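You operate a simulated robot arm through the tools that you are given. There is no shell and no other tool. Be economical: measure what you need, move in short steps, check, and stop when the job is done.

The job below is to be done with a simulated two-armed robot. You get a single attempt, and the scene is never put back.

## Task
Load the grey container on the blue trailer, hitch the blue cab and pull it out of bay L3.
Fine: the container stands on the next road. Roll the cab under the trailer, wind the legs up with the grey knob, roll on till the bay is empty.
Where things are to end (x, y in the base frame): blue cab within 5 cm of [42, -9].

It is judged by the outcome, as a careful person would: the job done as asked, and still so three seconds after it is handed in. It fails if anything else is knocked over, pushed out of place, dropped, spilled or broken.

## Robot
Two 7-joint arms with two-finger grippers on one trunk, hanging from a carriage that runs on a gantry, over the field with the corners [-250.1, 114.1], [-250, -3.9], [0, -3.7], [-0.1, 114.3] (x, y) and turns from -362 to 325 degrees about z. Base frame: it is fixed where the carriage stands at the start and does not move with it; the origin is on the floor, on the carriage's upright axis, x ahead of it, y to its left, z up; the surface under the hand at the start is at about z = 76. Units: cm, degrees, N and s.
The left shoulder is at the start at [0, 23.6, 148.1], the right one opposite. With the tool pointing down near the work surface each hand reaches from about 10 to 64 cm from the robot's upright axis, wherever it stands, measured 20 degrees to its own side. Places, roughly: bed of the blue trailer [90, -10, 80]; blue container [-325, -25, 75]; blue pallet [-400, -425, 75]; green container [-125, -450, 75]; grey knob of the blue trailer [80, -10, 90]; grey knob of the green trailer [20, -30, 90]; knob on the orange roof [-260, -500, 90]; knob on the red roof [-240, -10, 90]; legs of the blue trailer [90, -10, 80]; orange container [-125, -50, 75]; orange forklift [-25, -500, 75]; red container [-350, -275, 75]; red knob of the orange forklift [-10, -490, 90]; red knob of the yellow forklift [-390, -400, 90]; red lorry [-300, -25, 75]; red pallet [0, -500, 75]. Payload 3.43 kg a hand.
Tool frame (each hand has its own): the origin (TCP) lies between the finger pads and is the grasp point; the fingertips stand 3 cm ahead of it; z points along the fingers, y is the line along which they close. Largest opening 10.4 cm; the body of the gripper starts 5.7 cm behind the TCP.
Orientation is that of the tool frame in the base frame, as [roll, pitch, yaw] about the fixed x, y, z axes, in that order (R = Rz(yaw) Ry(pitch) Rx(roll)). With the fingers straight down and closing along the base's y, the tool's x points along the base's -x, its y along +y and its z along -z.

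## Interface
- The arms move only by the tool drive_tool. It takes "left_moves", "right_moves" or both (then of equal length, played together; a hand with none holds still); each is a list of rows, each a list of 7 numbers: the shift along the base's x, y, z in cm, then the turn, a rotation vector about the base's x, y, z in degrees, then the opening in per cent of the stroke, from 0 (shut) to 100 (fully open). In form: [[x, y, z, ax, ay, az, jaw], ...]. A call has 1 to 12 rows; each row is the pose to reach, as a shift and turn from the pose commanded when the call began. A row lasts 0.2 s, in which the tool goes at most 5 cm and 8.6 degrees; a call with a longer step from one row to the next is refused whole, and so is a gripper value outside its range. Where a pose cannot be reached the arm comes as near as it can. A force on the tool above 40 N (or 10 N above the force at the start of the call, whichever is more), or a blocked arm, ends the call early, and 0.2 s more pass. The fingers move at their own pace (about 4.5 cm/s each) and stop on an object; they squeeze with about 40 N. The grip force told is the motor's: it shows also when the fingers shut on nothing. Time passes only in rows, and 0.2 s behind the last, so rows that repeat a pose let the fingers close. The reply holds the time, the measured pose of the TCP, the force on the tool along the base axes, the opening and the grip force, in the units named above and with some noise, with the torque about the TCP (base axes, N m) and any sound that the robot's microphone picked up.
- Cameras (640 x 400 px; columns grow to the right, rows downward): "scene" is now at [24.6, -1.58, 160.53]; the picture's right is [-0.24, -0.97, 0.00], its down [-0.90, 0.22, -0.36] and it looks along [0.35, -0.09, -0.93] (base axes); focal length 252 px, centre (320, 200). "left" rides on the left gripper at [6.7, -1.8, -9] in its tool frame; the picture's right is [0.25, 0.97, 0.00], its down [-0.73, 0.19, -0.66] and it looks along [-0.64, 0.17, 0.75] (tool axes); focal length 218 px, centre (320, 200). "right" rides on the right gripper at [6.7, 1.8, -9] in its tool frame; the picture's right is [-0.25, 0.97, 0.00], its down [-0.73, -0.19, -0.66] and it looks along [-0.64, -0.17, 0.75] (tool axes); focal length 218 px, centre (320, 200). There is no depth. A picture from a camera that has moved, and an enlarged one, comes with that camera's place and axes in the base frame and with its lens. The place of the scene camera against the robot may be out by one fixed shift of up to 1.8 cm in any direction.
- grab_frame(camera): a new picture of that camera. It takes no simulated time.
- raise_lower(by): slides the trunk up (or, below 0, down) by that many cm; the arms and the scene camera ride with it, the base frame stays. It gives what a move gives, with no picture.
- steer(legs): drives the robot by 1 to 6 legs, each [ahead, left, turn to the left] in cm, cm and degrees, along the robot's own axes; the way and the turn of a leg run together, so that a leg with both is an arc; at most 150 cm and 180 degrees a leg. The arms and the cameras ride along, it lands a little off, and it stops where it bumps. It keeps to its track: a leg is cut to what the track allows. It gives what a move gives.
- turn_head(pan, tilt): turns the head with the scene camera to pan (to the left, within 86 degrees either way) and tilt (down, from -29 to 69), counted from straight ahead of the robot. It gives what a move gives.
- inspect(camera, box): a new picture of the part [left, top, right, bottom] of that camera's present view, enlarged. It takes no simulated time.
- close_job(): hands the job in; it is judged then, once.

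Work in short steps. Places have to be worked out from the pictures, the camera data and where the tool is seen: move nearer, look again, correct. Check each grasp and each placing, and mend what went wrong. You have 120 turns and 92 pictures in all, those below and enlarged ones among them. Open the grippers and draw the arms clear of the work before you hand the job in, unless the task says otherwise.

The tools are called by a JSON object that holds its "method" and its "body". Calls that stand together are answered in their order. drive_tool: Moves the arms, as the interface text tells. Its arguments: {"type":"object","properties":{"left_moves":{"type":"array"},"right_moves":{"type":"array"}},"required":[]} The other tools are called the same way: raise_lower (by) slides the trunk up or down; steer (legs) drives the base; turn_head (pan, tilt) turns the head that bears the scene camera; grab_frame (camera) takes a picture; inspect (camera, box) takes an enlarged picture of a part of a camera's view; close_job () hands the job in.

At the start:

```text
time_s: 0.0
left_tcp_pos: [56.62, 16.75, 115.48]
left_tool_rot: [180.0, -0.1, -180.0]
left_ft_force: [-1.3, -0.9, -0.4]
left_ft_torque: [-0.01, 0.0, 0.02]
left_gripper_width: 10.39
left_finger_force: 0.1
right_tcp_pos: [46.23, -28.42, 115.14]
right_tool_rot: [-180.0, 0.0, 180.0]
right_ft_force: [0.8, 0.0, -0.7]
right_ft_torque: [0.01, -0.03, -0.02]
right_gripper_width: 10.4
right_finger_force: 0.0
trunk travel left (down, up): [-39.2, 24.8]
robot x, y, heading: [0.26, 0.02, 0.2]
head pan, tilt: [-13.9, 68.8]
```

scene: 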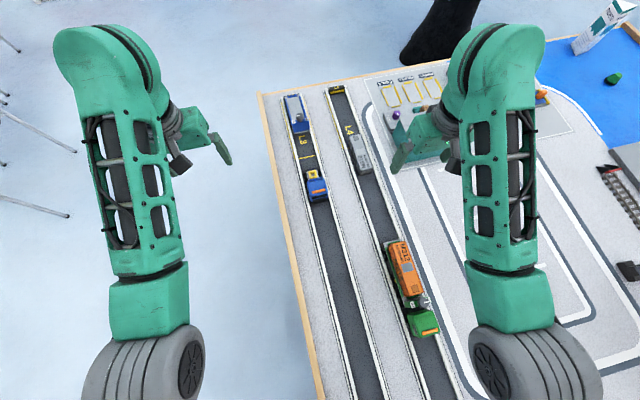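
right: 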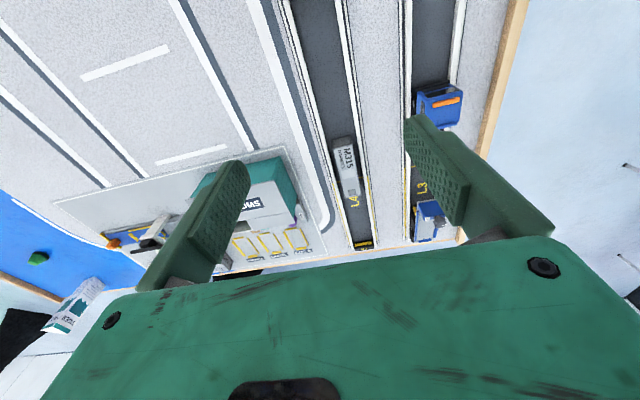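
left: 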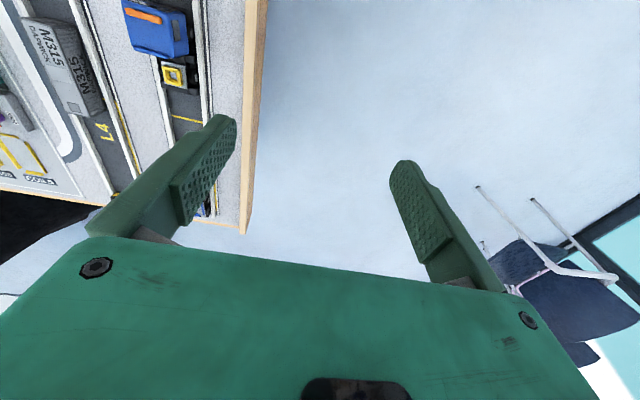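

The cab, trailer and the grey container are visible in roads L3/L4. I look at them enlarged first.

{"method": "inspect", "body": {"camera": "scene", "box": [250, 70, 410, 220]}}

{"method": "inspect", "body": {"camera": "right", "box": [280, 60, 520, 260]}}

{"method": "inspect", "body": {"camera": "left", "box": [0, 0, 260, 240]}}

```text
2.67 times, centred on (330, 145) of scene
camera zoom: at [24.6, -1.58, 160.53], right [-0.24, -0.97, 0.0], down [-0.9, 0.22, -0.36], along [0.35, -0.09, -0.93], focal length 671 px, centre (293, 347)
```

zoom: 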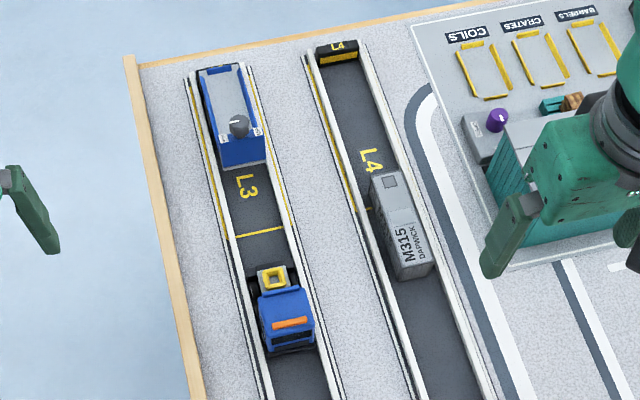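

```text
2.00 times, centred on (400, 160) of right
camera zoom: at [39.54, -26.68, 124.08], right [0.25, 0.97, 0.0], down [0.73, -0.19, 0.66], along [0.64, -0.17, -0.75], focal length 436 px, centre (160, 280)
```

zoom: 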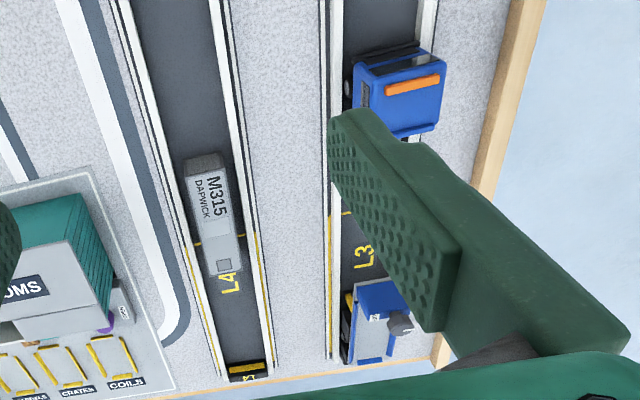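

```text
1.67 times, centred on (130, 120) of left
camera zoom: at [50.01, 15.0, 124.49], right [-0.25, 0.97, 0.0], down [0.73, 0.19, 0.66], along [0.64, 0.17, -0.75], focal length 364 px, centre (637, 333)
```

zoom: 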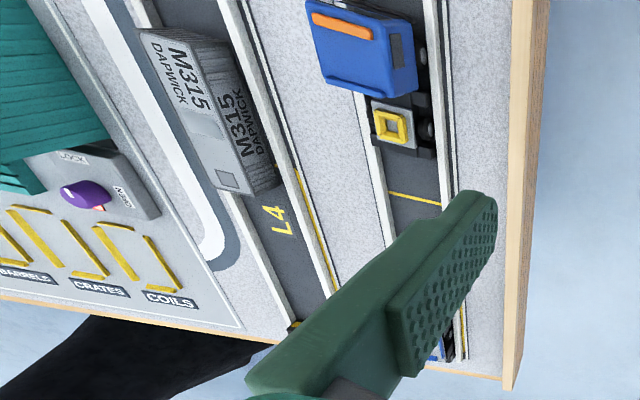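

I judge: cab centre ≈ (57,-9.5), trailer knob ≈ (87,-9.5), container ≈ (68,-27), long axis along x. The trailer is out of forward reach, so I turn right to bring the left shoulder closer.

{"method": "steer", "body": {"legs": [[0, 0, -35], [0, 0, -35]]}}

{"method": "turn_head", "body": {"pan": 65, "tilt": 50}}

{"method": "grab_frame", "body": {"camera": "scene"}}

```text
time_s: 3.7
left_tcp_pos: [35.48, -47.23, 115.39]
left_tool_rot: [179.9, 0.1, 110.4]
left_ft_force: [0.0, 0.4, 0.8]
left_ft_torque: [0.01, -0.01, -0.03]
left_gripper_width: 10.39
left_finger_force: 0.0
right_tcp_pos: [-10.47, -53.26, 115.03]
right_tool_rot: [-179.9, -0.1, 110.4]
right_ft_force: [-0.1, -0.1, -0.3]
right_ft_torque: [0.0, 0.01, -0.03]
right_gripper_width: 10.43
right_finger_force: 0.2
trunk travel left (down, up): [-39.2, 24.8]
robot x, y, heading: [0.01, -0.21, -69.3]
head pan, tilt: [-13.9, 68.8]
```

```text
time_s: 5.2
left_tcp_pos: [35.55, -47.25, 115.4]
left_tool_rot: [180.0, 0.0, 110.4]
left_ft_force: [0.3, -0.3, -0.4]
left_ft_torque: [-0.02, -0.02, 0.01]
left_gripper_width: 10.4
left_finger_force: 0.0
right_tcp_pos: [-10.45, -53.25, 115.09]
right_tool_rot: [179.9, 0.0, 110.4]
right_ft_force: [0.4, 0.6, -0.6]
right_ft_torque: [-0.02, -0.02, -0.01]
right_gripper_width: 10.38
right_finger_force: 0.1
trunk travel left (down, up): [-39.2, 24.8]
robot x, y, heading: [-0.04, -0.02, -69.6]
head pan, tilt: [65.0, 50.0]
```

```text
85 pictures are left
camera scene: at [13.81, -19.61, 162.72], right [-0.08, -1.0, 0.0], down [-0.76, 0.06, -0.64], along [0.64, -0.05, -0.77], focal length 252 px, centre (320, 200)
```

scene: 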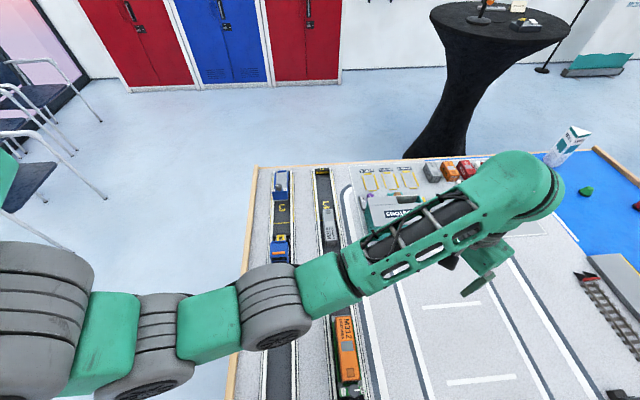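

I yaw the left hand back to close along y and move it over toward the container, staying high.

{"method": "drive_tool", "body": {"left_moves": [[3, 2, 0, 0, 0, 8, 100], [6, 4, 0, 0, 0, 16, 100], [9, 6, 0, 0, 0, 24, 100], [12, 8, 0, 0, 0, 32, 100], [15, 10, 0, 0, 0, 40, 100], [17, 12, 0, 0, 0, 48, 100], [18, 14, 0, 0, 0, 56, 100], [19, 16, 0, 0, 0, 64, 100], [20, 18, 0, 0, 0, 69.6, 100], [20, 18, 0, 0, 0, 69.6, 100]]}}

{"method": "grab_frame", "body": {"camera": "left"}}

{"method": "grab_frame", "body": {"camera": "scene"}}

```text
time_s: 7.4
left_tcp_pos: [55.51, -29.25, 115.44]
left_tool_rot: [180.0, 0.1, -180.0]
left_ft_force: [0.3, 0.1, 0.2]
left_ft_torque: [-0.04, 0.0, 0.01]
left_gripper_width: 10.45
left_finger_force: 0.1
right_tcp_pos: [-10.36, -53.31, 115.13]
right_tool_rot: [180.0, 0.1, 110.5]
right_ft_force: [-0.2, 0.0, -0.3]
right_ft_torque: [0.03, 0.01, 0.0]
right_gripper_width: 10.41
right_finger_force: 0.1
trunk travel left (down, up): [-39.2, 24.8]
robot x, y, heading: [0.19, 0.23, -69.4]
head pan, tilt: [65.0, 50.0]
```

```text
84 pictures are left
camera left: at [48.81, -31.05, 124.57], right [-0.25, 0.97, 0.0], down [0.73, 0.19, 0.66], along [0.64, 0.17, -0.75], focal length 218 px, centre (320, 200)
```

left: 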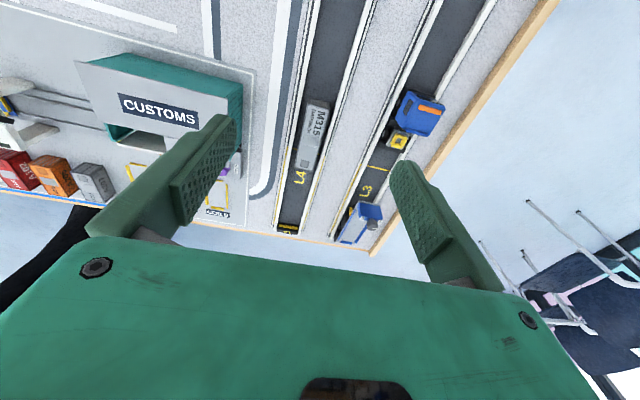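

```text
83 pictures are left
camera scene: at [13.81, -19.61, 162.73], right [-0.08, -1.0, 0.0], down [-0.76, 0.06, -0.64], along [0.64, -0.05, -0.77], focal length 252 px, centre (320, 200)
```

scene: 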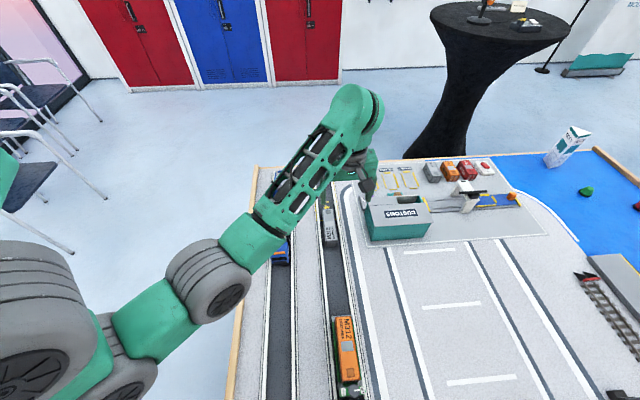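

Triangulating gives container ≈ (67.5,-27.4), knob ≈ (83,-9,90). I move the left hand towards the trailer for a close view.

{"method": "drive_tool", "body": {"left_moves": [[3, 3.5, 0, 0, 0, 0, 100], [6, 7, 0, 0, 0, 0, 100], [9, 10.5, 0, 0, 0, 0, 100], [12, 14, -2, 0, 0, 0, 100], [14, 17, -4, 0, 0, 0, 100], [14, 17, -6, 0, 0, 0, 100], [14, 17, -6, 0, 0, 0, 100]]}}

{"method": "grab_frame", "body": {"camera": "left"}}

```text
refused: row 4 steps farther than a row can; nothing moved
```

```text
82 pictures are left
camera left: at [48.81, -31.05, 124.57], right [-0.25, 0.97, 0.0], down [0.73, 0.19, 0.66], along [0.64, 0.17, -0.75], focal length 218 px, centre (320, 200)
```

left: 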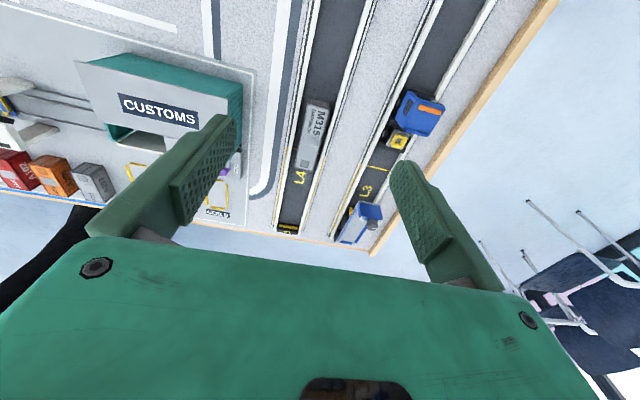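

The step was too long; I repeat with shorter ones.

{"method": "drive_tool", "body": {"left_moves": [[2.5, 3, -1, 0, 0, 0, 100], [5, 6, -2, 0, 0, 0, 100], [7.5, 9, -3, 0, 0, 0, 100], [10, 12, -4, 0, 0, 0, 100], [12, 15, -5, 0, 0, 0, 100], [14, 17, -6, 0, 0, 0, 100], [14, 17, -6, 0, 0, 0, 100]]}}

{"method": "grab_frame", "body": {"camera": "left"}}

```text
time_s: 9.0
left_tcp_pos: [69.43, -12.33, 109.39]
left_tool_rot: [180.0, -0.1, 179.9]
left_ft_force: [-0.6, 0.4, -0.3]
left_ft_torque: [-0.03, -0.03, -0.01]
left_gripper_width: 10.4
left_finger_force: 0.0
right_tcp_pos: [-10.61, -53.26, 115.06]
right_tool_rot: [179.9, 0.0, 110.4]
right_ft_force: [0.6, 0.4, -0.4]
right_ft_torque: [0.01, 0.0, -0.01]
right_gripper_width: 10.41
right_finger_force: 0.1
trunk travel left (down, up): [-39.2, 24.8]
robot x, y, heading: [-0.18, 0.18, -69.4]
head pan, tilt: [65.0, 50.0]
```

```text
81 pictures are left
camera left: at [62.73, -14.06, 118.4], right [-0.25, 0.97, 0.0], down [0.73, 0.19, 0.66], along [0.64, 0.17, -0.75], focal length 218 px, centre (320, 200)
```

left: 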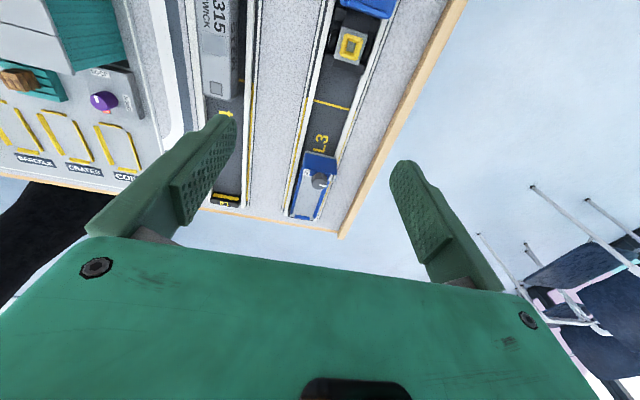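

{"method": "inspect", "body": {"camera": "left", "box": [190, 0, 410, 240]}}

```text
1.67 times, centred on (300, 120) of left
camera zoom: at [62.73, -14.06, 118.4], right [-0.25, 0.97, 0.0], down [0.73, 0.19, 0.66], along [0.64, 0.17, -0.75], focal length 364 px, centre (353, 333)
```

zoom: 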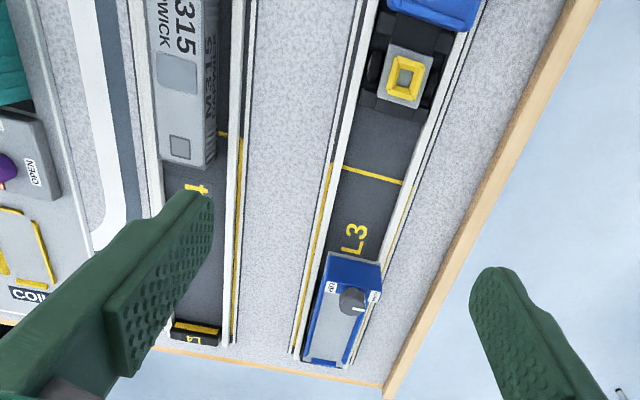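

A tighter enlargement of the trailer and its knob.

{"method": "inspect", "body": {"camera": "left", "box": [280, 140, 350, 230]}}

{"method": "inspect", "body": {"camera": "scene", "box": [250, 160, 350, 280]}}

```text
4.44 times, centred on (315, 185) of left
camera zoom: at [62.73, -14.06, 118.4], right [-0.25, 0.97, 0.0], down [0.73, 0.19, 0.66], along [0.64, 0.17, -0.75], focal length 970 px, centre (342, 267)
```

zoom: 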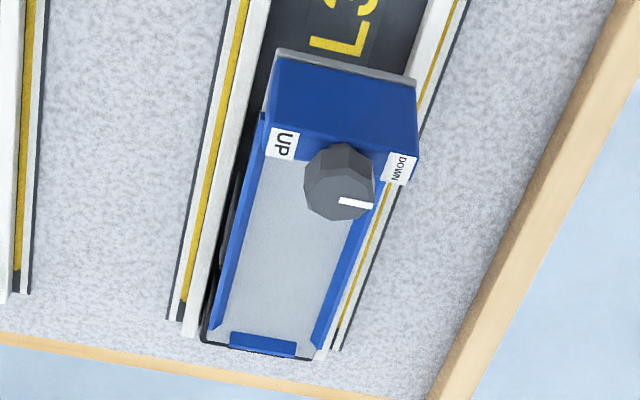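

```text
3.33 times, centred on (300, 220) of scene
camera zoom: at [13.8, -19.61, 162.72], right [-0.08, -1.0, 0.0], down [-0.76, 0.06, -0.64], along [0.64, -0.05, -0.77], focal length 839 px, centre (387, 133)
```

zoom: 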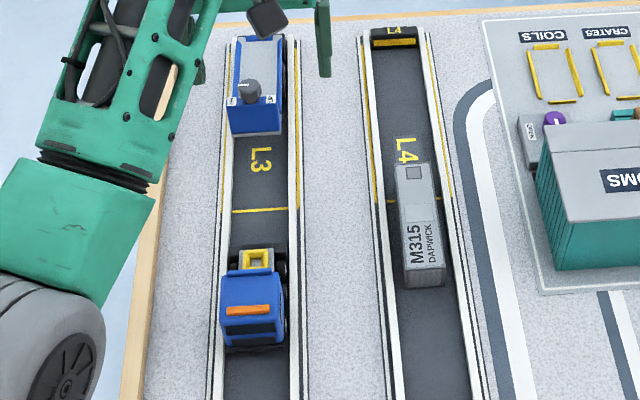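

Container ≈ x 61–76, y −27.3, ~4.5 wide; the trailer bed runs to about x 103. I'll lower the trunk to gain reach, so first raise both hands and go above the container.

{"method": "drive_tool", "body": {"left_moves": [[0, -2.5, 2, 0, 0, 0, 100], [0, -5, 4, 0, 0, 0, 100], [0, -7.5, 6, 0, 0, 0, 100], [0, -10, 8, 0, 0, 0, 100], [0, -12.5, 10, 0, 0, 0, 100], [-1, -15, 10, 0, 0, 0, 100], [-1, -15, 10, 0, 0, 0, 100]], "right_moves": [[0, 0, 3, 0, 0, 0, 50], [0, 0, 6, 0, 0, 0, 50], [0, 0, 9, 0, 0, 0, 50], [0, 0, 12, 0, 0, 0, 50], [0, 0, 15, 0, 0, 0, 50], [0, 0, 18, 0, 0, 0, 50], [0, 0, 18, 0, 0, 0, 50]]}}

{"method": "raise_lower", "body": {"by": -12}}

{"method": "grab_frame", "body": {"camera": "left"}}

{"method": "grab_frame", "body": {"camera": "scene"}}

```text
time_s: 10.6
left_tcp_pos: [68.43, -27.39, 119.52]
left_tool_rot: [180.0, 0.0, -180.0]
left_ft_force: [-1.2, -0.4, -0.2]
left_ft_torque: [-0.02, 0.01, 0.02]
left_gripper_width: 10.41
left_finger_force: 0.0
right_tcp_pos: [-8.73, -60.12, 125.81]
right_tool_rot: [179.9, 0.0, 110.3]
right_ft_force: [-0.6, -0.5, 0.2]
right_ft_torque: [0.02, 0.01, 0.02]
right_gripper_width: 5.18
right_finger_force: 0.1
right hand out of reach, approached as far as the arm can: row 1, 2, 3, 4, 5, 6, 7
trunk travel left (down, up): [-39.2, 24.8]
robot x, y, heading: [0.07, -0.13, -69.6]
head pan, tilt: [65.0, 50.0]
```

```text
time_s: 12.1
left_tcp_pos: [68.44, -27.37, 107.56]
left_tool_rot: [-180.0, 0.0, -180.0]
left_ft_force: [0.4, 0.0, 0.3]
left_ft_torque: [-0.01, 0.01, -0.02]
left_gripper_width: 10.4
left_finger_force: 0.2
right_tcp_pos: [-8.77, -60.19, 113.86]
right_tool_rot: [180.0, 0.2, 110.3]
right_ft_force: [-0.7, 0.3, 0.2]
right_ft_torque: [-0.04, 0.03, 0.01]
right_gripper_width: 5.21
right_finger_force: 0.0
trunk travel left (down, up): [-27.2, 36.8]
robot x, y, heading: [0.14, -0.38, -69.7]
head pan, tilt: [65.0, 50.0]
```

```text
77 pictures are left
camera left: at [61.77, -29.15, 116.64], right [-0.25, 0.97, 0.0], down [0.73, 0.19, 0.66], along [0.64, 0.17, -0.75], focal length 218 px, centre (320, 200)
```

left: 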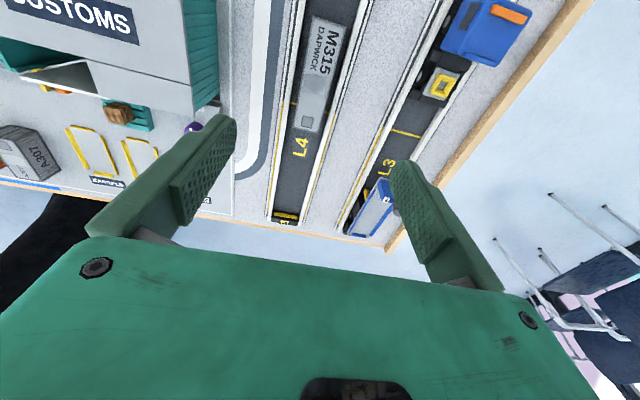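

```text
76 pictures are left
camera scene: at [13.81, -19.62, 150.73], right [-0.08, -1.0, 0.0], down [-0.76, 0.06, -0.64], along [0.64, -0.05, -0.77], focal length 252 px, centre (320, 200)
```

scene: 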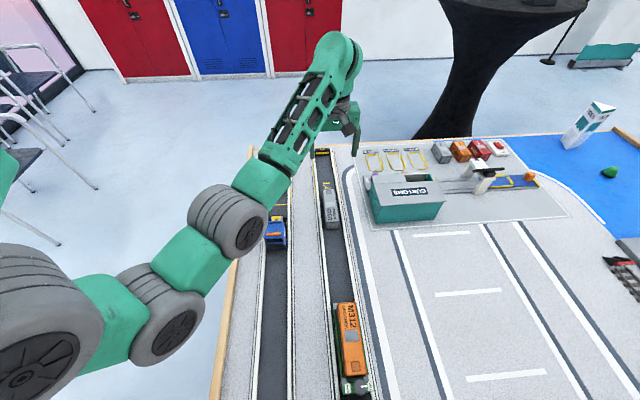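

Trunk fine at −12. I lower the hand over the container to check alignment.

{"method": "drive_tool", "body": {"left_moves": [[0, 0, -3, 0, 0, 0, 100], [0, 0, -6, 0, 0, 0, 100], [0, 0, -9, 0, 0, 0, 100], [0, 0, -12, 0, 0, 0, 100], [0, 0, -14, 0, 0, 0, 100], [0, 0, -14, 0, 0, 0, 100]]}}

{"method": "grab_frame", "body": {"camera": "left"}}

{"method": "inspect", "body": {"camera": "scene", "box": [250, 120, 400, 260]}}

```text
time_s: 13.5
left_tcp_pos: [68.35, -27.19, 93.71]
left_tool_rot: [-180.0, 0.1, -180.0]
left_ft_force: [-0.3, -0.1, -0.4]
left_ft_torque: [-0.01, 0.0, 0.01]
left_gripper_width: 10.38
left_finger_force: 0.1
right_tcp_pos: [-8.78, -60.21, 113.85]
right_tool_rot: [180.0, 0.1, 110.5]
right_ft_force: [-0.3, 0.4, -0.2]
right_ft_torque: [-0.02, -0.02, -0.03]
right_gripper_width: 5.17
right_finger_force: 0.1
trunk travel left (down, up): [-27.2, 36.8]
robot x, y, heading: [0.25, -0.02, -69.6]
head pan, tilt: [65.0, 50.0]
```

```text
75 pictures are left
camera left: at [61.72, -29.05, 102.76], right [-0.25, 0.97, 0.0], down [0.73, 0.19, 0.66], along [0.64, 0.17, -0.75], focal length 218 px, centre (320, 200)
```

left: 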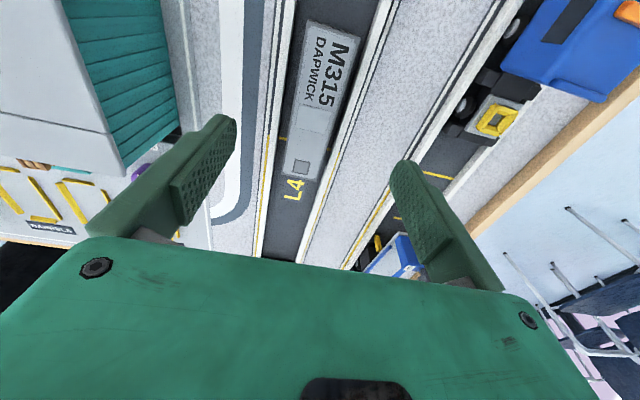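

```text
2.86 times, centred on (325, 190) of scene
camera zoom: at [13.82, -19.61, 150.73], right [-0.08, -1.0, 0.0], down [-0.76, 0.06, -0.64], along [0.64, -0.05, -0.77], focal length 719 px, centre (306, 229)
```

zoom: 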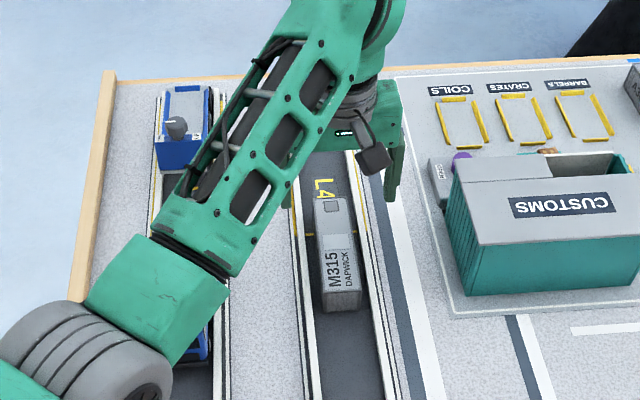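

Two views give container top z≈80, x 62.7–77.8, y≈−27.4, width 4.6. I move to x 69.7 and descend to TCP z≈80.6.

{"method": "drive_tool", "body": {"left_moves": [[1.3, -0.2, -3, 0, 0, 0, 80], [1.3, -0.2, -6, 0, 0, 0, 80], [1.3, -0.2, -9, 0, 0, 0, 80], [1.3, -0.2, -10, 0, 0, 0, 80], [1.3, -0.2, -10, 0, 0, 0, 80]]}}

{"method": "grab_frame", "body": {"camera": "left"}}

{"method": "inspect", "body": {"camera": "scene", "box": [290, 120, 400, 240]}}

```text
time_s: 14.7
left_tcp_pos: [69.65, -27.55, 83.58]
left_tool_rot: [-179.9, 0.0, 180.0]
left_ft_force: [0.2, -0.4, 0.0]
left_ft_torque: [0.03, -0.03, 0.02]
left_gripper_width: 8.31
left_finger_force: 0.0
right_tcp_pos: [-8.84, -60.08, 113.79]
right_tool_rot: [180.0, 0.0, 110.5]
right_ft_force: [-0.1, -0.3, -0.6]
right_ft_torque: [0.01, -0.04, 0.0]
right_gripper_width: 5.18
right_finger_force: 0.1
trunk travel left (down, up): [-27.2, 36.8]
robot x, y, heading: [-0.05, -0.18, -69.6]
head pan, tilt: [65.0, 50.0]
```

```text
73 pictures are left
camera left: at [63.04, -29.29, 92.66], right [-0.25, 0.97, 0.0], down [0.73, 0.19, 0.66], along [0.64, 0.17, -0.75], focal length 218 px, centre (320, 200)
```

left: 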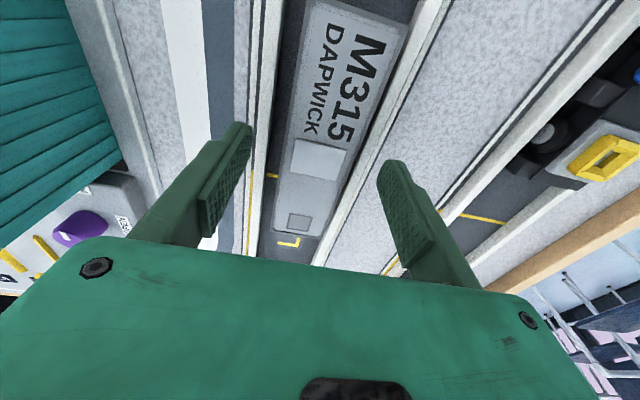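

```text
3.33 times, centred on (345, 180) of scene
camera zoom: at [13.81, -19.61, 150.72], right [-0.08, -1.0, 0.0], down [-0.76, 0.06, -0.64], along [0.64, -0.05, -0.77], focal length 839 px, centre (237, 267)
```

zoom: 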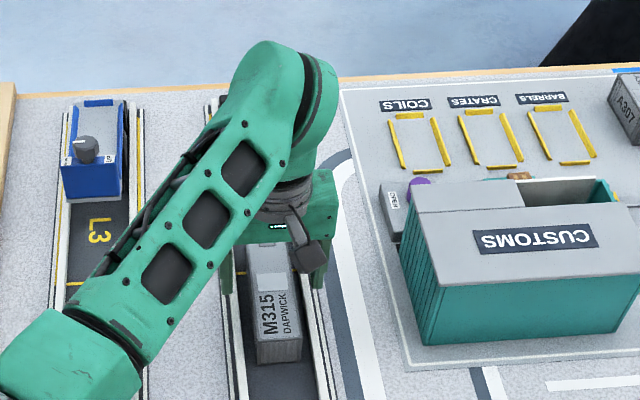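

Aligned (y −27.45, top ≈80.3). I descend 3.2 cm and close.

{"method": "drive_tool", "body": {"left_moves": [[0, 0.1, -1.5, 0, 0, 0, 80], [0, 0.1, -3.2, 0, 0, 0, 80], [0, 0.1, -3.2, 0, 0, 0, 60], [0, 0.1, -3.2, 0, 0, 0, 40], [0, 0.1, -3.2, 0, 0, 0, 25], [0, 0.1, -3.2, 0, 0, 0, 25], [0, 0.1, -3.2, 0, 0, 0, 25], [0, 0.1, -3.2, 0, 0, 0, 25]]}}

{"method": "grab_frame", "body": {"camera": "left"}}

```text
time_s: 16.5
left_tcp_pos: [69.0, -26.48, 82.04]
left_tool_rot: [-180.0, -0.2, 180.0]
left_ft_force: [-0.3, 0.2, 0.0]
left_ft_torque: [-0.01, 0.0, -0.02]
left_gripper_width: 4.44
left_finger_force: 40.4
left hand out of reach, approached as far as the arm can: row 1, 2, 3, 4, 5, 6, 7, 8
right_tcp_pos: [-8.82, -60.05, 113.74]
right_tool_rot: [-179.9, 0.1, 110.4]
right_ft_force: [-0.4, -0.1, 0.7]
right_ft_torque: [-0.03, -0.02, -0.02]
right_gripper_width: 5.19
right_finger_force: 0.0
trunk travel left (down, up): [-27.2, 36.8]
robot x, y, heading: [-0.04, 0.02, -69.7]
head pan, tilt: [65.0, 50.0]
```

```text
71 pictures are left
camera left: at [62.38, -28.18, 91.13], right [-0.25, 0.97, 0.0], down [0.73, 0.19, 0.66], along [0.64, 0.17, -0.75], focal length 218 px, centre (320, 200)
```

left: 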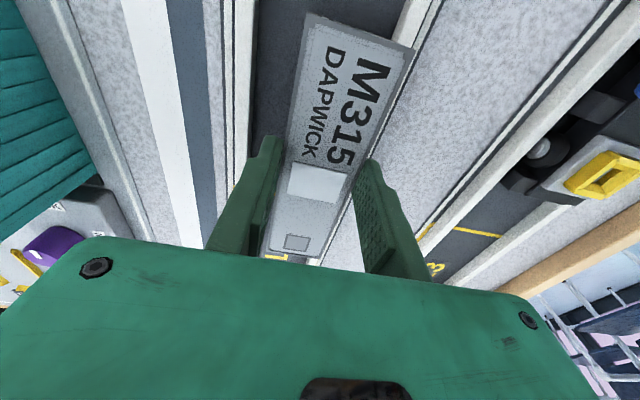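

The arm bottomed out of reach here and only nudged the container 1 cm within its lane. The bay is too far for safe loading over the knob, so I'll release, hitch and pull the trailer out first, then load it in reach. Open and rise.

{"method": "drive_tool", "body": {"left_moves": [[0.6, 0, 0, 0, 0, 0, 50], [0.6, 0, 0, 0, 0, 0, 80], [0.6, 0, 0, 0, 0, 0, 80], [0.6, 0, 3, 0, 0, 0, 80], [0.6, 0, 7, 0, 0, 0, 80], [0.6, 0, 11, 0, 0, 0, 80], [0.6, 0, 15, 0, 0, 0, 80], [0.6, 3, 19, 0, 0, 0, 80], [0.6, 6, 22, 0, 0, 0, 80], [0.6, 6, 22, 0, 0, 0, 80]]}}

{"method": "grab_frame", "body": {"camera": "left"}}

```text
time_s: 18.7
left_tcp_pos: [69.48, -20.52, 103.62]
left_tool_rot: [179.8, -0.2, -180.0]
left_ft_force: [-0.1, -0.8, -0.8]
left_ft_torque: [-0.01, -0.01, 0.01]
left_gripper_width: 8.33
left_finger_force: 0.0
right_tcp_pos: [-9.08, -60.19, 113.87]
right_tool_rot: [180.0, 0.0, 110.3]
right_ft_force: [-0.2, -0.2, 0.1]
right_ft_torque: [-0.03, -0.05, 0.02]
right_gripper_width: 5.2
right_finger_force: 0.1
trunk travel left (down, up): [-27.2, 36.8]
robot x, y, heading: [-0.05, 0.01, -69.7]
head pan, tilt: [65.0, 50.0]
```

```text
70 pictures are left
camera left: at [62.83, -22.29, 112.83], right [-0.25, 0.97, 0.0], down [0.73, 0.19, 0.65], along [0.63, 0.17, -0.76], focal length 218 px, centre (320, 200)
```

left: 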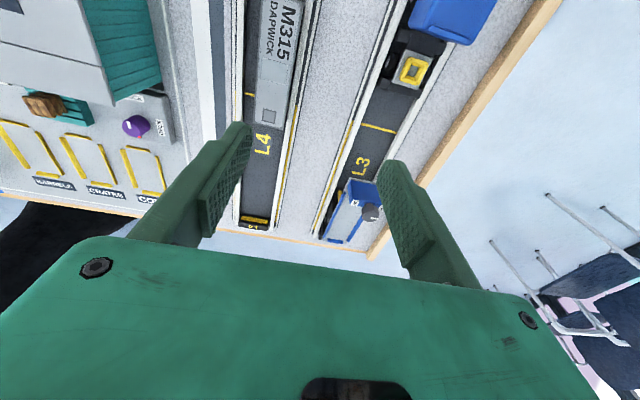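

Turn a further 20° right, keeping the head on the bay.

{"method": "steer", "body": {"legs": [[0, 0, -20]]}}

{"method": "turn_head", "body": {"pan": 84, "tilt": 50}}

{"method": "drive_tool", "body": {"left_moves": [[1, 4, 0, 0, 0, 5, 80], [2, 8, 0, 0, 0, 10, 80], [3, 12, 0, 0, 0, 15, 80], [4, 16, 0, 0, 0, 20, 80], [4, 20, 0, 0, 0, 20, 80], [4, 24, 0, 0, 0, 20, 80], [4, 28, 0, 0, 0, 20, 80], [4, 31, 0, 0, 0, 20, 80], [4, 33, 0, 0, 0, 20, 80], [4, 33, 0, 0, 0, 20, 80]]}}

{"method": "grab_frame", "body": {"camera": "scene"}}

{"method": "grab_frame", "body": {"camera": "left"}}

```text
time_s: 20.2
left_tcp_pos: [58.61, -42.84, 103.94]
left_tool_rot: [180.0, -0.1, 160.3]
left_ft_force: [-0.4, 0.6, -0.1]
left_ft_torque: [-0.01, 0.01, -0.02]
left_gripper_width: 8.32
left_finger_force: 0.0
right_tcp_pos: [-28.62, -53.72, 113.85]
right_tool_rot: [-180.0, 0.0, 90.6]
right_ft_force: [0.2, 0.6, 0.6]
right_ft_torque: [0.01, 0.0, -0.02]
right_gripper_width: 5.23
right_finger_force: 0.1
trunk travel left (down, up): [-27.2, 36.8]
robot x, y, heading: [-0.36, -0.02, -89.0]
head pan, tilt: [65.0, 50.0]
```

```text
time_s: 21.0
left_tcp_pos: [58.66, -42.98, 103.89]
left_tool_rot: [-180.0, 0.1, 160.3]
left_ft_force: [0.0, -0.4, 0.0]
left_ft_torque: [-0.02, 0.01, 0.0]
left_gripper_width: 8.32
left_finger_force: 0.2
right_tcp_pos: [-28.5, -53.63, 113.83]
right_tool_rot: [180.0, 0.0, 90.6]
right_ft_force: [0.0, -0.6, -1.1]
right_ft_torque: [0.02, -0.05, -0.02]
right_gripper_width: 5.21
right_finger_force: 0.1
trunk travel left (down, up): [-27.2, 36.8]
robot x, y, heading: [-0.3, 0.45, -89.0]
head pan, tilt: [84.0, 50.0]
```

```text
time_s: 23.2
left_tcp_pos: [63.61, -10.39, 100.71]
left_tool_rot: [-179.9, 0.2, -179.7]
left_ft_force: [-0.5, 0.2, -0.1]
left_ft_torque: [0.01, 0.01, 0.0]
left_gripper_width: 8.31
left_finger_force: 0.1
left hand out of reach, approached as far as the arm can: row 5, 6, 7, 8, 9, 10
right_tcp_pos: [-28.57, -53.67, 113.86]
right_tool_rot: [-180.0, 0.0, 90.6]
right_ft_force: [1.0, 0.5, -0.5]
right_ft_torque: [0.0, 0.03, -0.02]
right_gripper_width: 5.21
right_finger_force: 0.1
trunk travel left (down, up): [-27.2, 36.8]
robot x, y, heading: [-0.29, 0.06, -89.0]
head pan, tilt: [84.0, 50.0]
```

```text
69 pictures are left
camera scene: at [7.07, -20.96, 150.73], right [-0.09, -1.0, 0.0], down [-0.76, 0.07, -0.64], along [0.64, -0.06, -0.77], focal length 252 px, centre (320, 200)
```

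scene: 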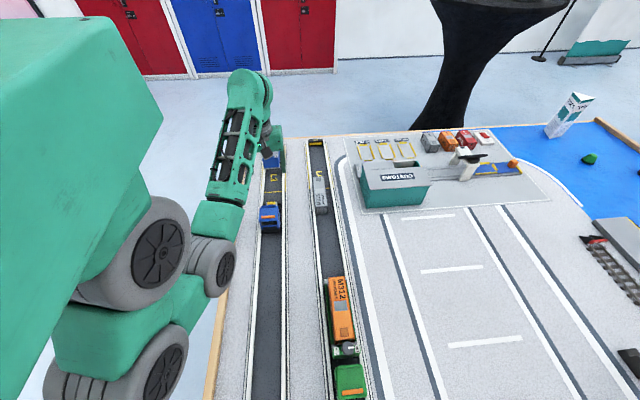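

```text
68 pictures are left
camera left: at [56.92, -12.24, 109.89], right [-0.26, 0.97, 0.0], down [0.73, 0.19, 0.66], along [0.64, 0.17, -0.75], focal length 218 px, centre (320, 200)
```

left: 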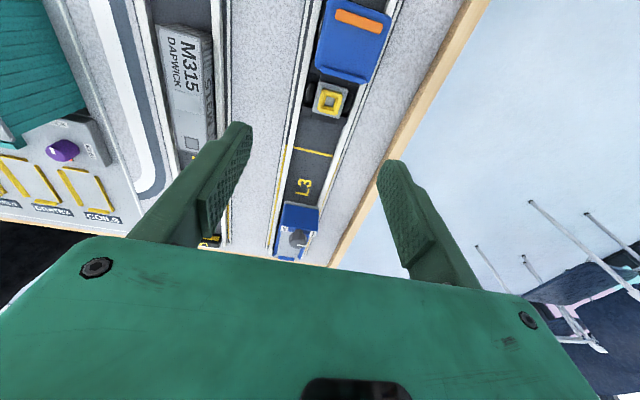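

At this heading the arm is joint-limited (too far sideways). I go back to about −40° and test reach there.

{"method": "steer", "body": {"legs": [[0, 0, 49]]}}

{"method": "turn_head", "body": {"pan": 35, "tilt": 45}}

{"method": "grab_frame", "body": {"camera": "scene"}}

```text
time_s: 25.9
left_tcp_pos: [49.38, 41.29, 100.74]
left_tool_rot: [179.9, 0.2, -130.5]
left_ft_force: [0.7, 0.4, -0.9]
left_ft_torque: [-0.02, -0.03, 0.02]
left_gripper_width: 8.31
left_finger_force: 0.0
right_tcp_pos: [21.97, -56.55, 113.8]
right_tool_rot: [-180.0, 0.0, 139.9]
right_ft_force: [0.4, -0.9, 0.6]
right_ft_torque: [0.02, 0.0, 0.04]
right_gripper_width: 5.18
right_finger_force: 0.1
trunk travel left (down, up): [-27.2, 36.8]
robot x, y, heading: [0.2, -0.23, -40.3]
head pan, tilt: [84.0, 50.0]
```

```text
time_s: 27.0
left_tcp_pos: [49.43, 41.38, 100.75]
left_tool_rot: [-180.0, 0.3, -130.5]
left_ft_force: [-0.7, -0.6, -0.8]
left_ft_torque: [-0.01, 0.0, 0.01]
left_gripper_width: 8.33
left_finger_force: 0.0
right_tcp_pos: [21.9, -56.76, 113.89]
right_tool_rot: [-179.9, 0.0, 139.8]
right_ft_force: [0.3, 0.9, 0.0]
right_ft_torque: [0.01, -0.01, -0.01]
right_gripper_width: 5.18
right_finger_force: 0.1
trunk travel left (down, up): [-27.2, 36.8]
robot x, y, heading: [0.05, -0.2, -40.1]
head pan, tilt: [35.0, 45.0]
```

```text
67 pictures are left
camera scene: at [22.56, -13.84, 151.42], right [-0.09, -1.0, 0.0], down [-0.7, 0.06, -0.71], along [0.7, -0.06, -0.71], focal length 252 px, centre (320, 200)
```

scene: 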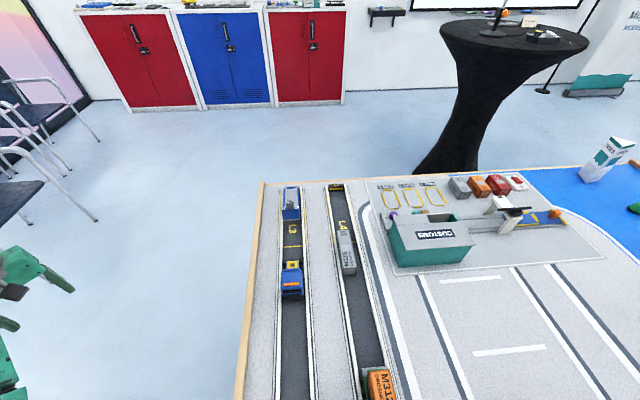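

Now bring the left hand toward the trailer at z≈100 and see how far it reaches.

{"method": "drive_tool", "body": {"left_moves": [[2.6, -4, 0, 0, 0, -4.2, 80], [5.2, -8, 0, 0, 0, -8.4, 80], [7.8, -12, 0, 0, 0, -12.6, 80], [10.4, -16, 0, 0, 0, -16.8, 80], [13, -20, 0, 0, 0, -21, 80], [15.6, -24, 0, 0, 0, -25, 80], [18.2, -28, 0, 0, 0, -29.4, 80], [20.8, -32, 0, 0, 0, -33.6, 80], [23.4, -36, 0, 0, 0, -38, 80], [26, -40, 0, 0, 0, -42, 80], [28.6, -44, 0, 0, 0, -46, 80], [31.2, -48, 0, 0, 0, -49.5, 80]]}}

{"method": "grab_frame", "body": {"camera": "scene"}}

```text
time_s: 29.6
left_tcp_pos: [80.93, -6.89, 100.99]
left_tool_rot: [-179.8, 0.4, 179.9]
left_ft_force: [1.0, -0.3, 1.2]
left_ft_torque: [0.01, 0.06, 0.02]
left_gripper_width: 8.31
left_finger_force: 0.0
right_tcp_pos: [22.07, -56.79, 113.9]
right_tool_rot: [179.9, 0.1, 139.9]
right_ft_force: [-0.3, -0.9, 0.5]
right_ft_torque: [-0.01, 0.03, 0.0]
right_gripper_width: 5.22
right_finger_force: 0.1
trunk travel left (down, up): [-27.2, 36.8]
robot x, y, heading: [-0.08, 0.07, -40.2]
head pan, tilt: [35.0, 45.0]
```

```text
66 pictures are left
camera scene: at [22.63, -13.89, 151.46], right [-0.09, -1.0, 0.0], down [-0.7, 0.06, -0.71], along [0.7, -0.06, -0.71], focal length 252 px, centre (320, 200)
```

scene: 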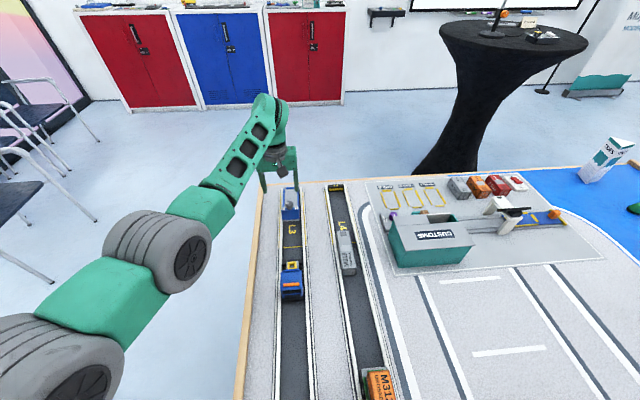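

Reach is much better here. I test further out toward x≈95 above the bed.

{"method": "drive_tool", "body": {"left_moves": [[3, -0.5, 0, 0, 0, 0, 80], [6, -1, 0, 0, 0, 0, 80], [9, -1.5, 0, 0, 0, 0, 80], [12, -2, 0, 0, 0, 0, 80], [14.5, -2.2, 0, 0, 0, 0, 80], [14.5, -2.2, 0, 0, 0, 0, 80]]}}

{"method": "grab_frame", "body": {"camera": "left"}}

{"method": "inspect", "body": {"camera": "scene", "box": [230, 140, 390, 320]}}

```text
time_s: 31.0
left_tcp_pos: [81.35, -6.7, 100.66]
left_tool_rot: [-180.0, 0.1, -179.9]
left_ft_force: [0.7, 0.3, 0.1]
left_ft_torque: [-0.04, -0.03, 0.02]
left_gripper_width: 8.33
left_finger_force: 0.0
left hand out of reach, approached as far as the arm can: row 1, 2, 3, 4, 5, 6
right_tcp_pos: [22.01, -56.67, 113.81]
right_tool_rot: [-179.9, 0.0, 139.9]
right_ft_force: [-0.1, 0.3, 0.9]
right_ft_torque: [0.0, -0.01, -0.01]
right_gripper_width: 5.2
right_finger_force: 0.1
trunk travel left (down, up): [-27.2, 36.8]
robot x, y, heading: [-0.04, -0.09, -40.1]
head pan, tilt: [35.0, 45.0]
```

```text
65 pictures are left
camera left: at [74.62, -8.47, 109.82], right [-0.25, 0.97, 0.0], down [0.73, 0.19, 0.66], along [0.64, 0.17, -0.75], focal length 218 px, centre (320, 200)
```

left: 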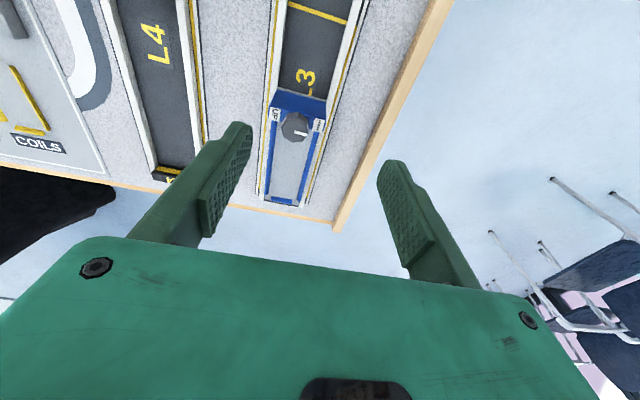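

```text
2.22 times, centred on (310, 230) of scene
camera zoom: at [22.56, -13.85, 151.42], right [-0.09, -1.0, 0.0], down [-0.7, 0.06, -0.71], along [0.7, -0.06, -0.71], focal length 559 px, centre (342, 133)
```

zoom: 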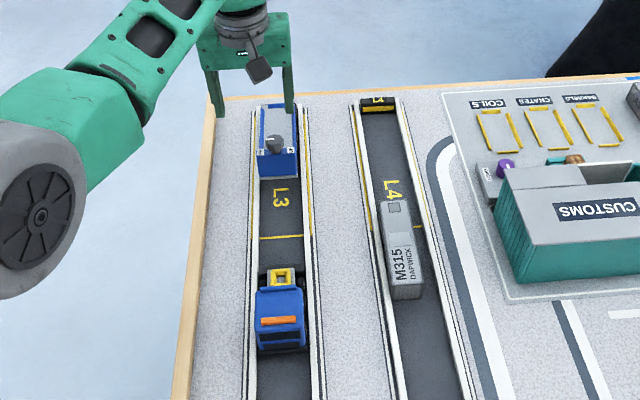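

Tool-down reach ends near x≈81 here; enough for the knob with a bit more trunk lowering. I check the knob's pointer from this viewpoint.

{"method": "inspect", "body": {"camera": "left", "box": [255, 80, 345, 215]}}

```text
2.96 times, centred on (300, 148) of left
camera zoom: at [74.62, -8.47, 109.82], right [-0.25, 0.97, 0.0], down [0.73, 0.19, 0.66], along [0.64, 0.17, -0.75], focal length 647 px, centre (379, 356)
```

zoom: 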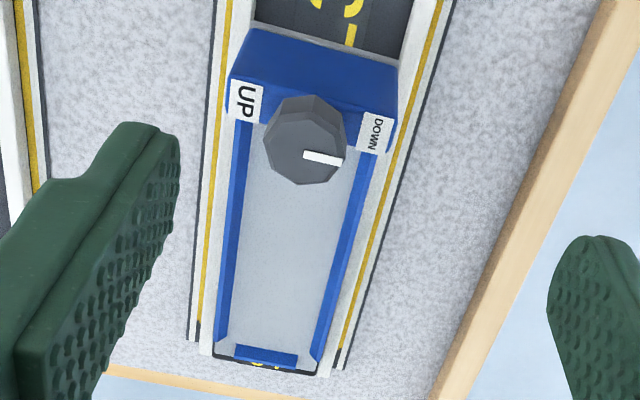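

Pointer is at DOWN (+y side). First the cab: I pull the hand back and up, turn a bit to heading ≈ −53, and lower the trunk for reach.

{"method": "drive_tool", "body": {"left_moves": [[-4, 0, 2, 0, 0, 0, 80], [-8, 0, 4, 0, 0, 0, 80], [-12, 0, 6, 0, 0, 0, 80], [-16, 0, 8, 0, 0, 0, 80], [-20, 0, 10, 0, 0, 0, 80], [-20, 0, 10, 0, 0, 0, 80]]}}

{"method": "steer", "body": {"legs": [[0, 0, -13]]}}

{"method": "raise_lower", "body": {"by": -12}}

{"method": "turn_head", "body": {"pan": 48, "tilt": 45}}

{"method": "grab_frame", "body": {"camera": "scene"}}

```text
time_s: 32.4
left_tcp_pos: [75.46, -12.4, 115.26]
left_tool_rot: [179.2, -0.6, 179.7]
left_ft_force: [-0.8, 0.5, -1.1]
left_ft_torque: [0.0, -0.05, 0.0]
left_gripper_width: 8.33
left_finger_force: 0.0
left hand out of reach, approached as far as the arm can: row 1, 2, 3, 4, 5, 6
right_tcp_pos: [21.65, -56.59, 113.63]
right_tool_rot: [-180.0, -0.1, 140.0]
right_ft_force: [-0.2, 0.5, -0.7]
right_ft_torque: [0.0, -0.05, 0.01]
right_gripper_width: 5.21
right_finger_force: 0.1
trunk travel left (down, up): [-27.2, 36.8]
robot x, y, heading: [0.18, 0.18, -40.1]
head pan, tilt: [35.0, 45.0]
```

```text
time_s: 33.6
left_tcp_pos: [71.31, -28.75, 115.48]
left_tool_rot: [179.4, -0.2, 167.1]
left_ft_force: [-0.1, -1.2, -0.5]
left_ft_torque: [-0.02, 0.02, 0.04]
left_gripper_width: 8.32
left_finger_force: 0.1
right_tcp_pos: [9.0, -59.98, 113.78]
right_tool_rot: [180.0, 0.0, 127.2]
right_ft_force: [0.0, -0.2, 0.5]
right_ft_torque: [-0.04, 0.01, 0.0]
right_gripper_width: 5.2
right_finger_force: 0.1
trunk travel left (down, up): [-27.2, 36.8]
robot x, y, heading: [0.05, 0.41, -52.8]
head pan, tilt: [35.0, 45.0]
```

```text
time_s: 35.1
left_tcp_pos: [71.33, -28.79, 103.38]
left_tool_rot: [179.4, -0.4, 167.2]
left_ft_force: [0.4, 1.0, 0.0]
left_ft_torque: [-0.04, 0.02, 0.02]
left_gripper_width: 8.32
left_finger_force: 0.1
right_tcp_pos: [9.09, -60.05, 101.86]
right_tool_rot: [-179.9, 0.0, 127.2]
right_ft_force: [0.3, 0.1, -0.7]
right_ft_torque: [-0.01, -0.04, -0.02]
right_gripper_width: 5.18
right_finger_force: 0.0
trunk travel left (down, up): [-15.2, 48.8]
robot x, y, heading: [0.37, 0.06, -52.6]
head pan, tilt: [35.0, 45.0]
```

```text
time_s: 35.9
left_tcp_pos: [71.26, -28.73, 103.39]
left_tool_rot: [179.4, -0.3, 167.0]
left_ft_force: [0.4, -0.1, 0.0]
left_ft_torque: [0.02, -0.03, 0.0]
left_gripper_width: 8.3
left_finger_force: 0.0
right_tcp_pos: [9.12, -60.13, 101.78]
right_tool_rot: [180.0, 0.0, 127.3]
right_ft_force: [0.7, 0.5, 0.3]
right_ft_torque: [-0.01, 0.0, 0.02]
right_gripper_width: 5.19
right_finger_force: 0.1
trunk travel left (down, up): [-15.2, 48.8]
robot x, y, heading: [-0.35, -0.22, -52.5]
head pan, tilt: [48.0, 45.0]
```

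```text
62 pictures are left
camera scene: at [19.38, -16.83, 139.42], right [-0.08, -1.0, 0.0], down [-0.7, 0.06, -0.71], along [0.7, -0.06, -0.71], focal length 252 px, centre (320, 200)
```

scene: 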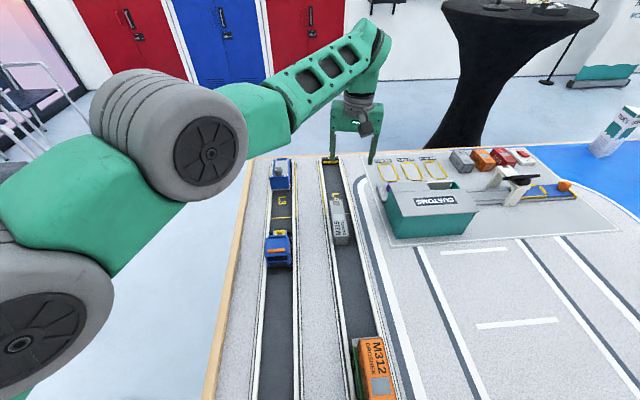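

Arm geometry looks good. Now move over the cab body (x≈58, y≈−9) at z≈97.

{"method": "drive_tool", "body": {"left_moves": [[-2.3, 3.3, -1, 0, 0, 2, 80], [-4.6, 6.6, -2, 0, 0, 4, 80], [-7, 10, -3, 0, 0, 7, 80], [-9.2, 13.2, -4, 0, 0, 9, 80], [-11.5, 16.5, -5, 0, 0, 11, 80], [-13.5, 19.5, -6, 0, 0, 13, 100], [-13.5, 19.5, -6, 0, 0, 13, 100]]}}

{"method": "grab_frame", "body": {"camera": "left"}}

{"method": "inspect", "body": {"camera": "scene", "box": [210, 140, 370, 290]}}

```text
time_s: 37.7
left_tcp_pos: [73.74, -22.05, 103.14]
left_tool_rot: [176.5, -5.0, 179.4]
left_ft_force: [-0.1, -0.1, -1.6]
left_ft_torque: [0.05, -0.02, -0.01]
left_gripper_width: 10.38
left_finger_force: 0.0
left hand out of reach, approached as far as the arm can: row 1, 2, 3, 4, 5, 6, 7
right_tcp_pos: [9.05, -60.01, 101.86]
right_tool_rot: [180.0, 0.2, 127.3]
right_ft_force: [0.3, -0.1, -0.2]
right_ft_torque: [0.0, 0.03, -0.05]
right_gripper_width: 5.19
right_finger_force: 0.0
trunk travel left (down, up): [-15.2, 48.8]
robot x, y, heading: [0.05, -0.08, -52.9]
head pan, tilt: [48.0, 45.0]
stopped in row 7 (left hand): the arm was blocked; the commanded pose is now the measured one
```

```text
61 pictures are left
camera left: at [67.89, -24.37, 112.71], right [-0.24, 0.97, 0.08], down [0.79, 0.14, 0.6], along [0.57, 0.21, -0.79], focal length 218 px, centre (320, 200)
```

left: 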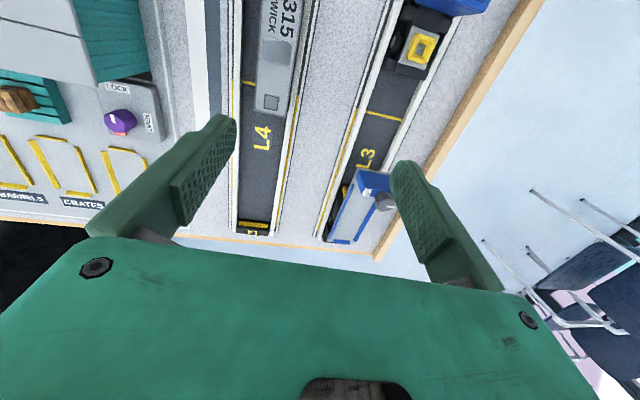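

```text
2.67 times, centred on (290, 215) of scene
camera zoom: at [19.4, -16.82, 139.42], right [-0.08, -1.0, 0.0], down [-0.7, 0.06, -0.71], along [0.7, -0.06, -0.71], focal length 671 px, centre (400, 160)
```

zoom: 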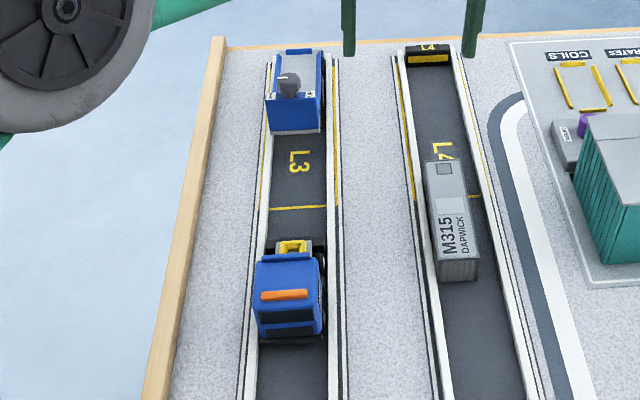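

The arm jammed near a joint limit with the trunk this low. I raise the trunk again by 12 and retry the approach to the cab.

{"method": "raise_lower", "body": {"by": 12}}

{"method": "drive_tool", "body": {"left_moves": [[0, 0, -2, 3.5, 5, 0, 100], [0, 0, -4, 3.5, 5, 0, 100], [-2, 2, -6, 3.5, 5, 0, 100], [-4, 4, -8, 3.5, 5, 0, 100], [-4, 4, -8, 3.5, 5, 0, 100]]}}

```text
time_s: 39.2
left_tcp_pos: [73.55, -22.05, 114.88]
left_tool_rot: [176.1, -5.3, 179.6]
left_ft_force: [-0.9, 0.2, 0.4]
left_ft_torque: [-0.04, -0.01, 0.01]
left_gripper_width: 10.38
left_finger_force: 0.1
right_tcp_pos: [9.1, -59.94, 113.83]
right_tool_rot: [-180.0, 0.1, 127.3]
right_ft_force: [-0.5, -0.6, -1.0]
right_ft_torque: [-0.02, 0.01, -0.02]
right_gripper_width: 5.2
right_finger_force: 0.0
trunk travel left (down, up): [-27.2, 36.8]
robot x, y, heading: [0.01, 0.11, -52.8]
head pan, tilt: [48.0, 45.0]
```

```text
time_s: 40.4
left_tcp_pos: [72.73, -20.58, 108.39]
left_tool_rot: [172.8, -10.2, 180.0]
left_ft_force: [-0.3, -0.7, 0.5]
left_ft_torque: [0.01, -0.03, 0.03]
left_gripper_width: 10.39
left_finger_force: 0.0
left hand out of reach, approached as far as the arm can: row 1, 3, 4, 5
right_tcp_pos: [9.01, -60.11, 113.97]
right_tool_rot: [-180.0, 0.0, 127.3]
right_ft_force: [0.0, 0.2, -0.6]
right_ft_torque: [0.0, -0.01, 0.01]
right_gripper_width: 5.21
right_finger_force: 0.0
trunk travel left (down, up): [-27.2, 36.8]
robot x, y, heading: [-0.29, 0.16, -52.7]
head pan, tilt: [48.0, 45.0]
```

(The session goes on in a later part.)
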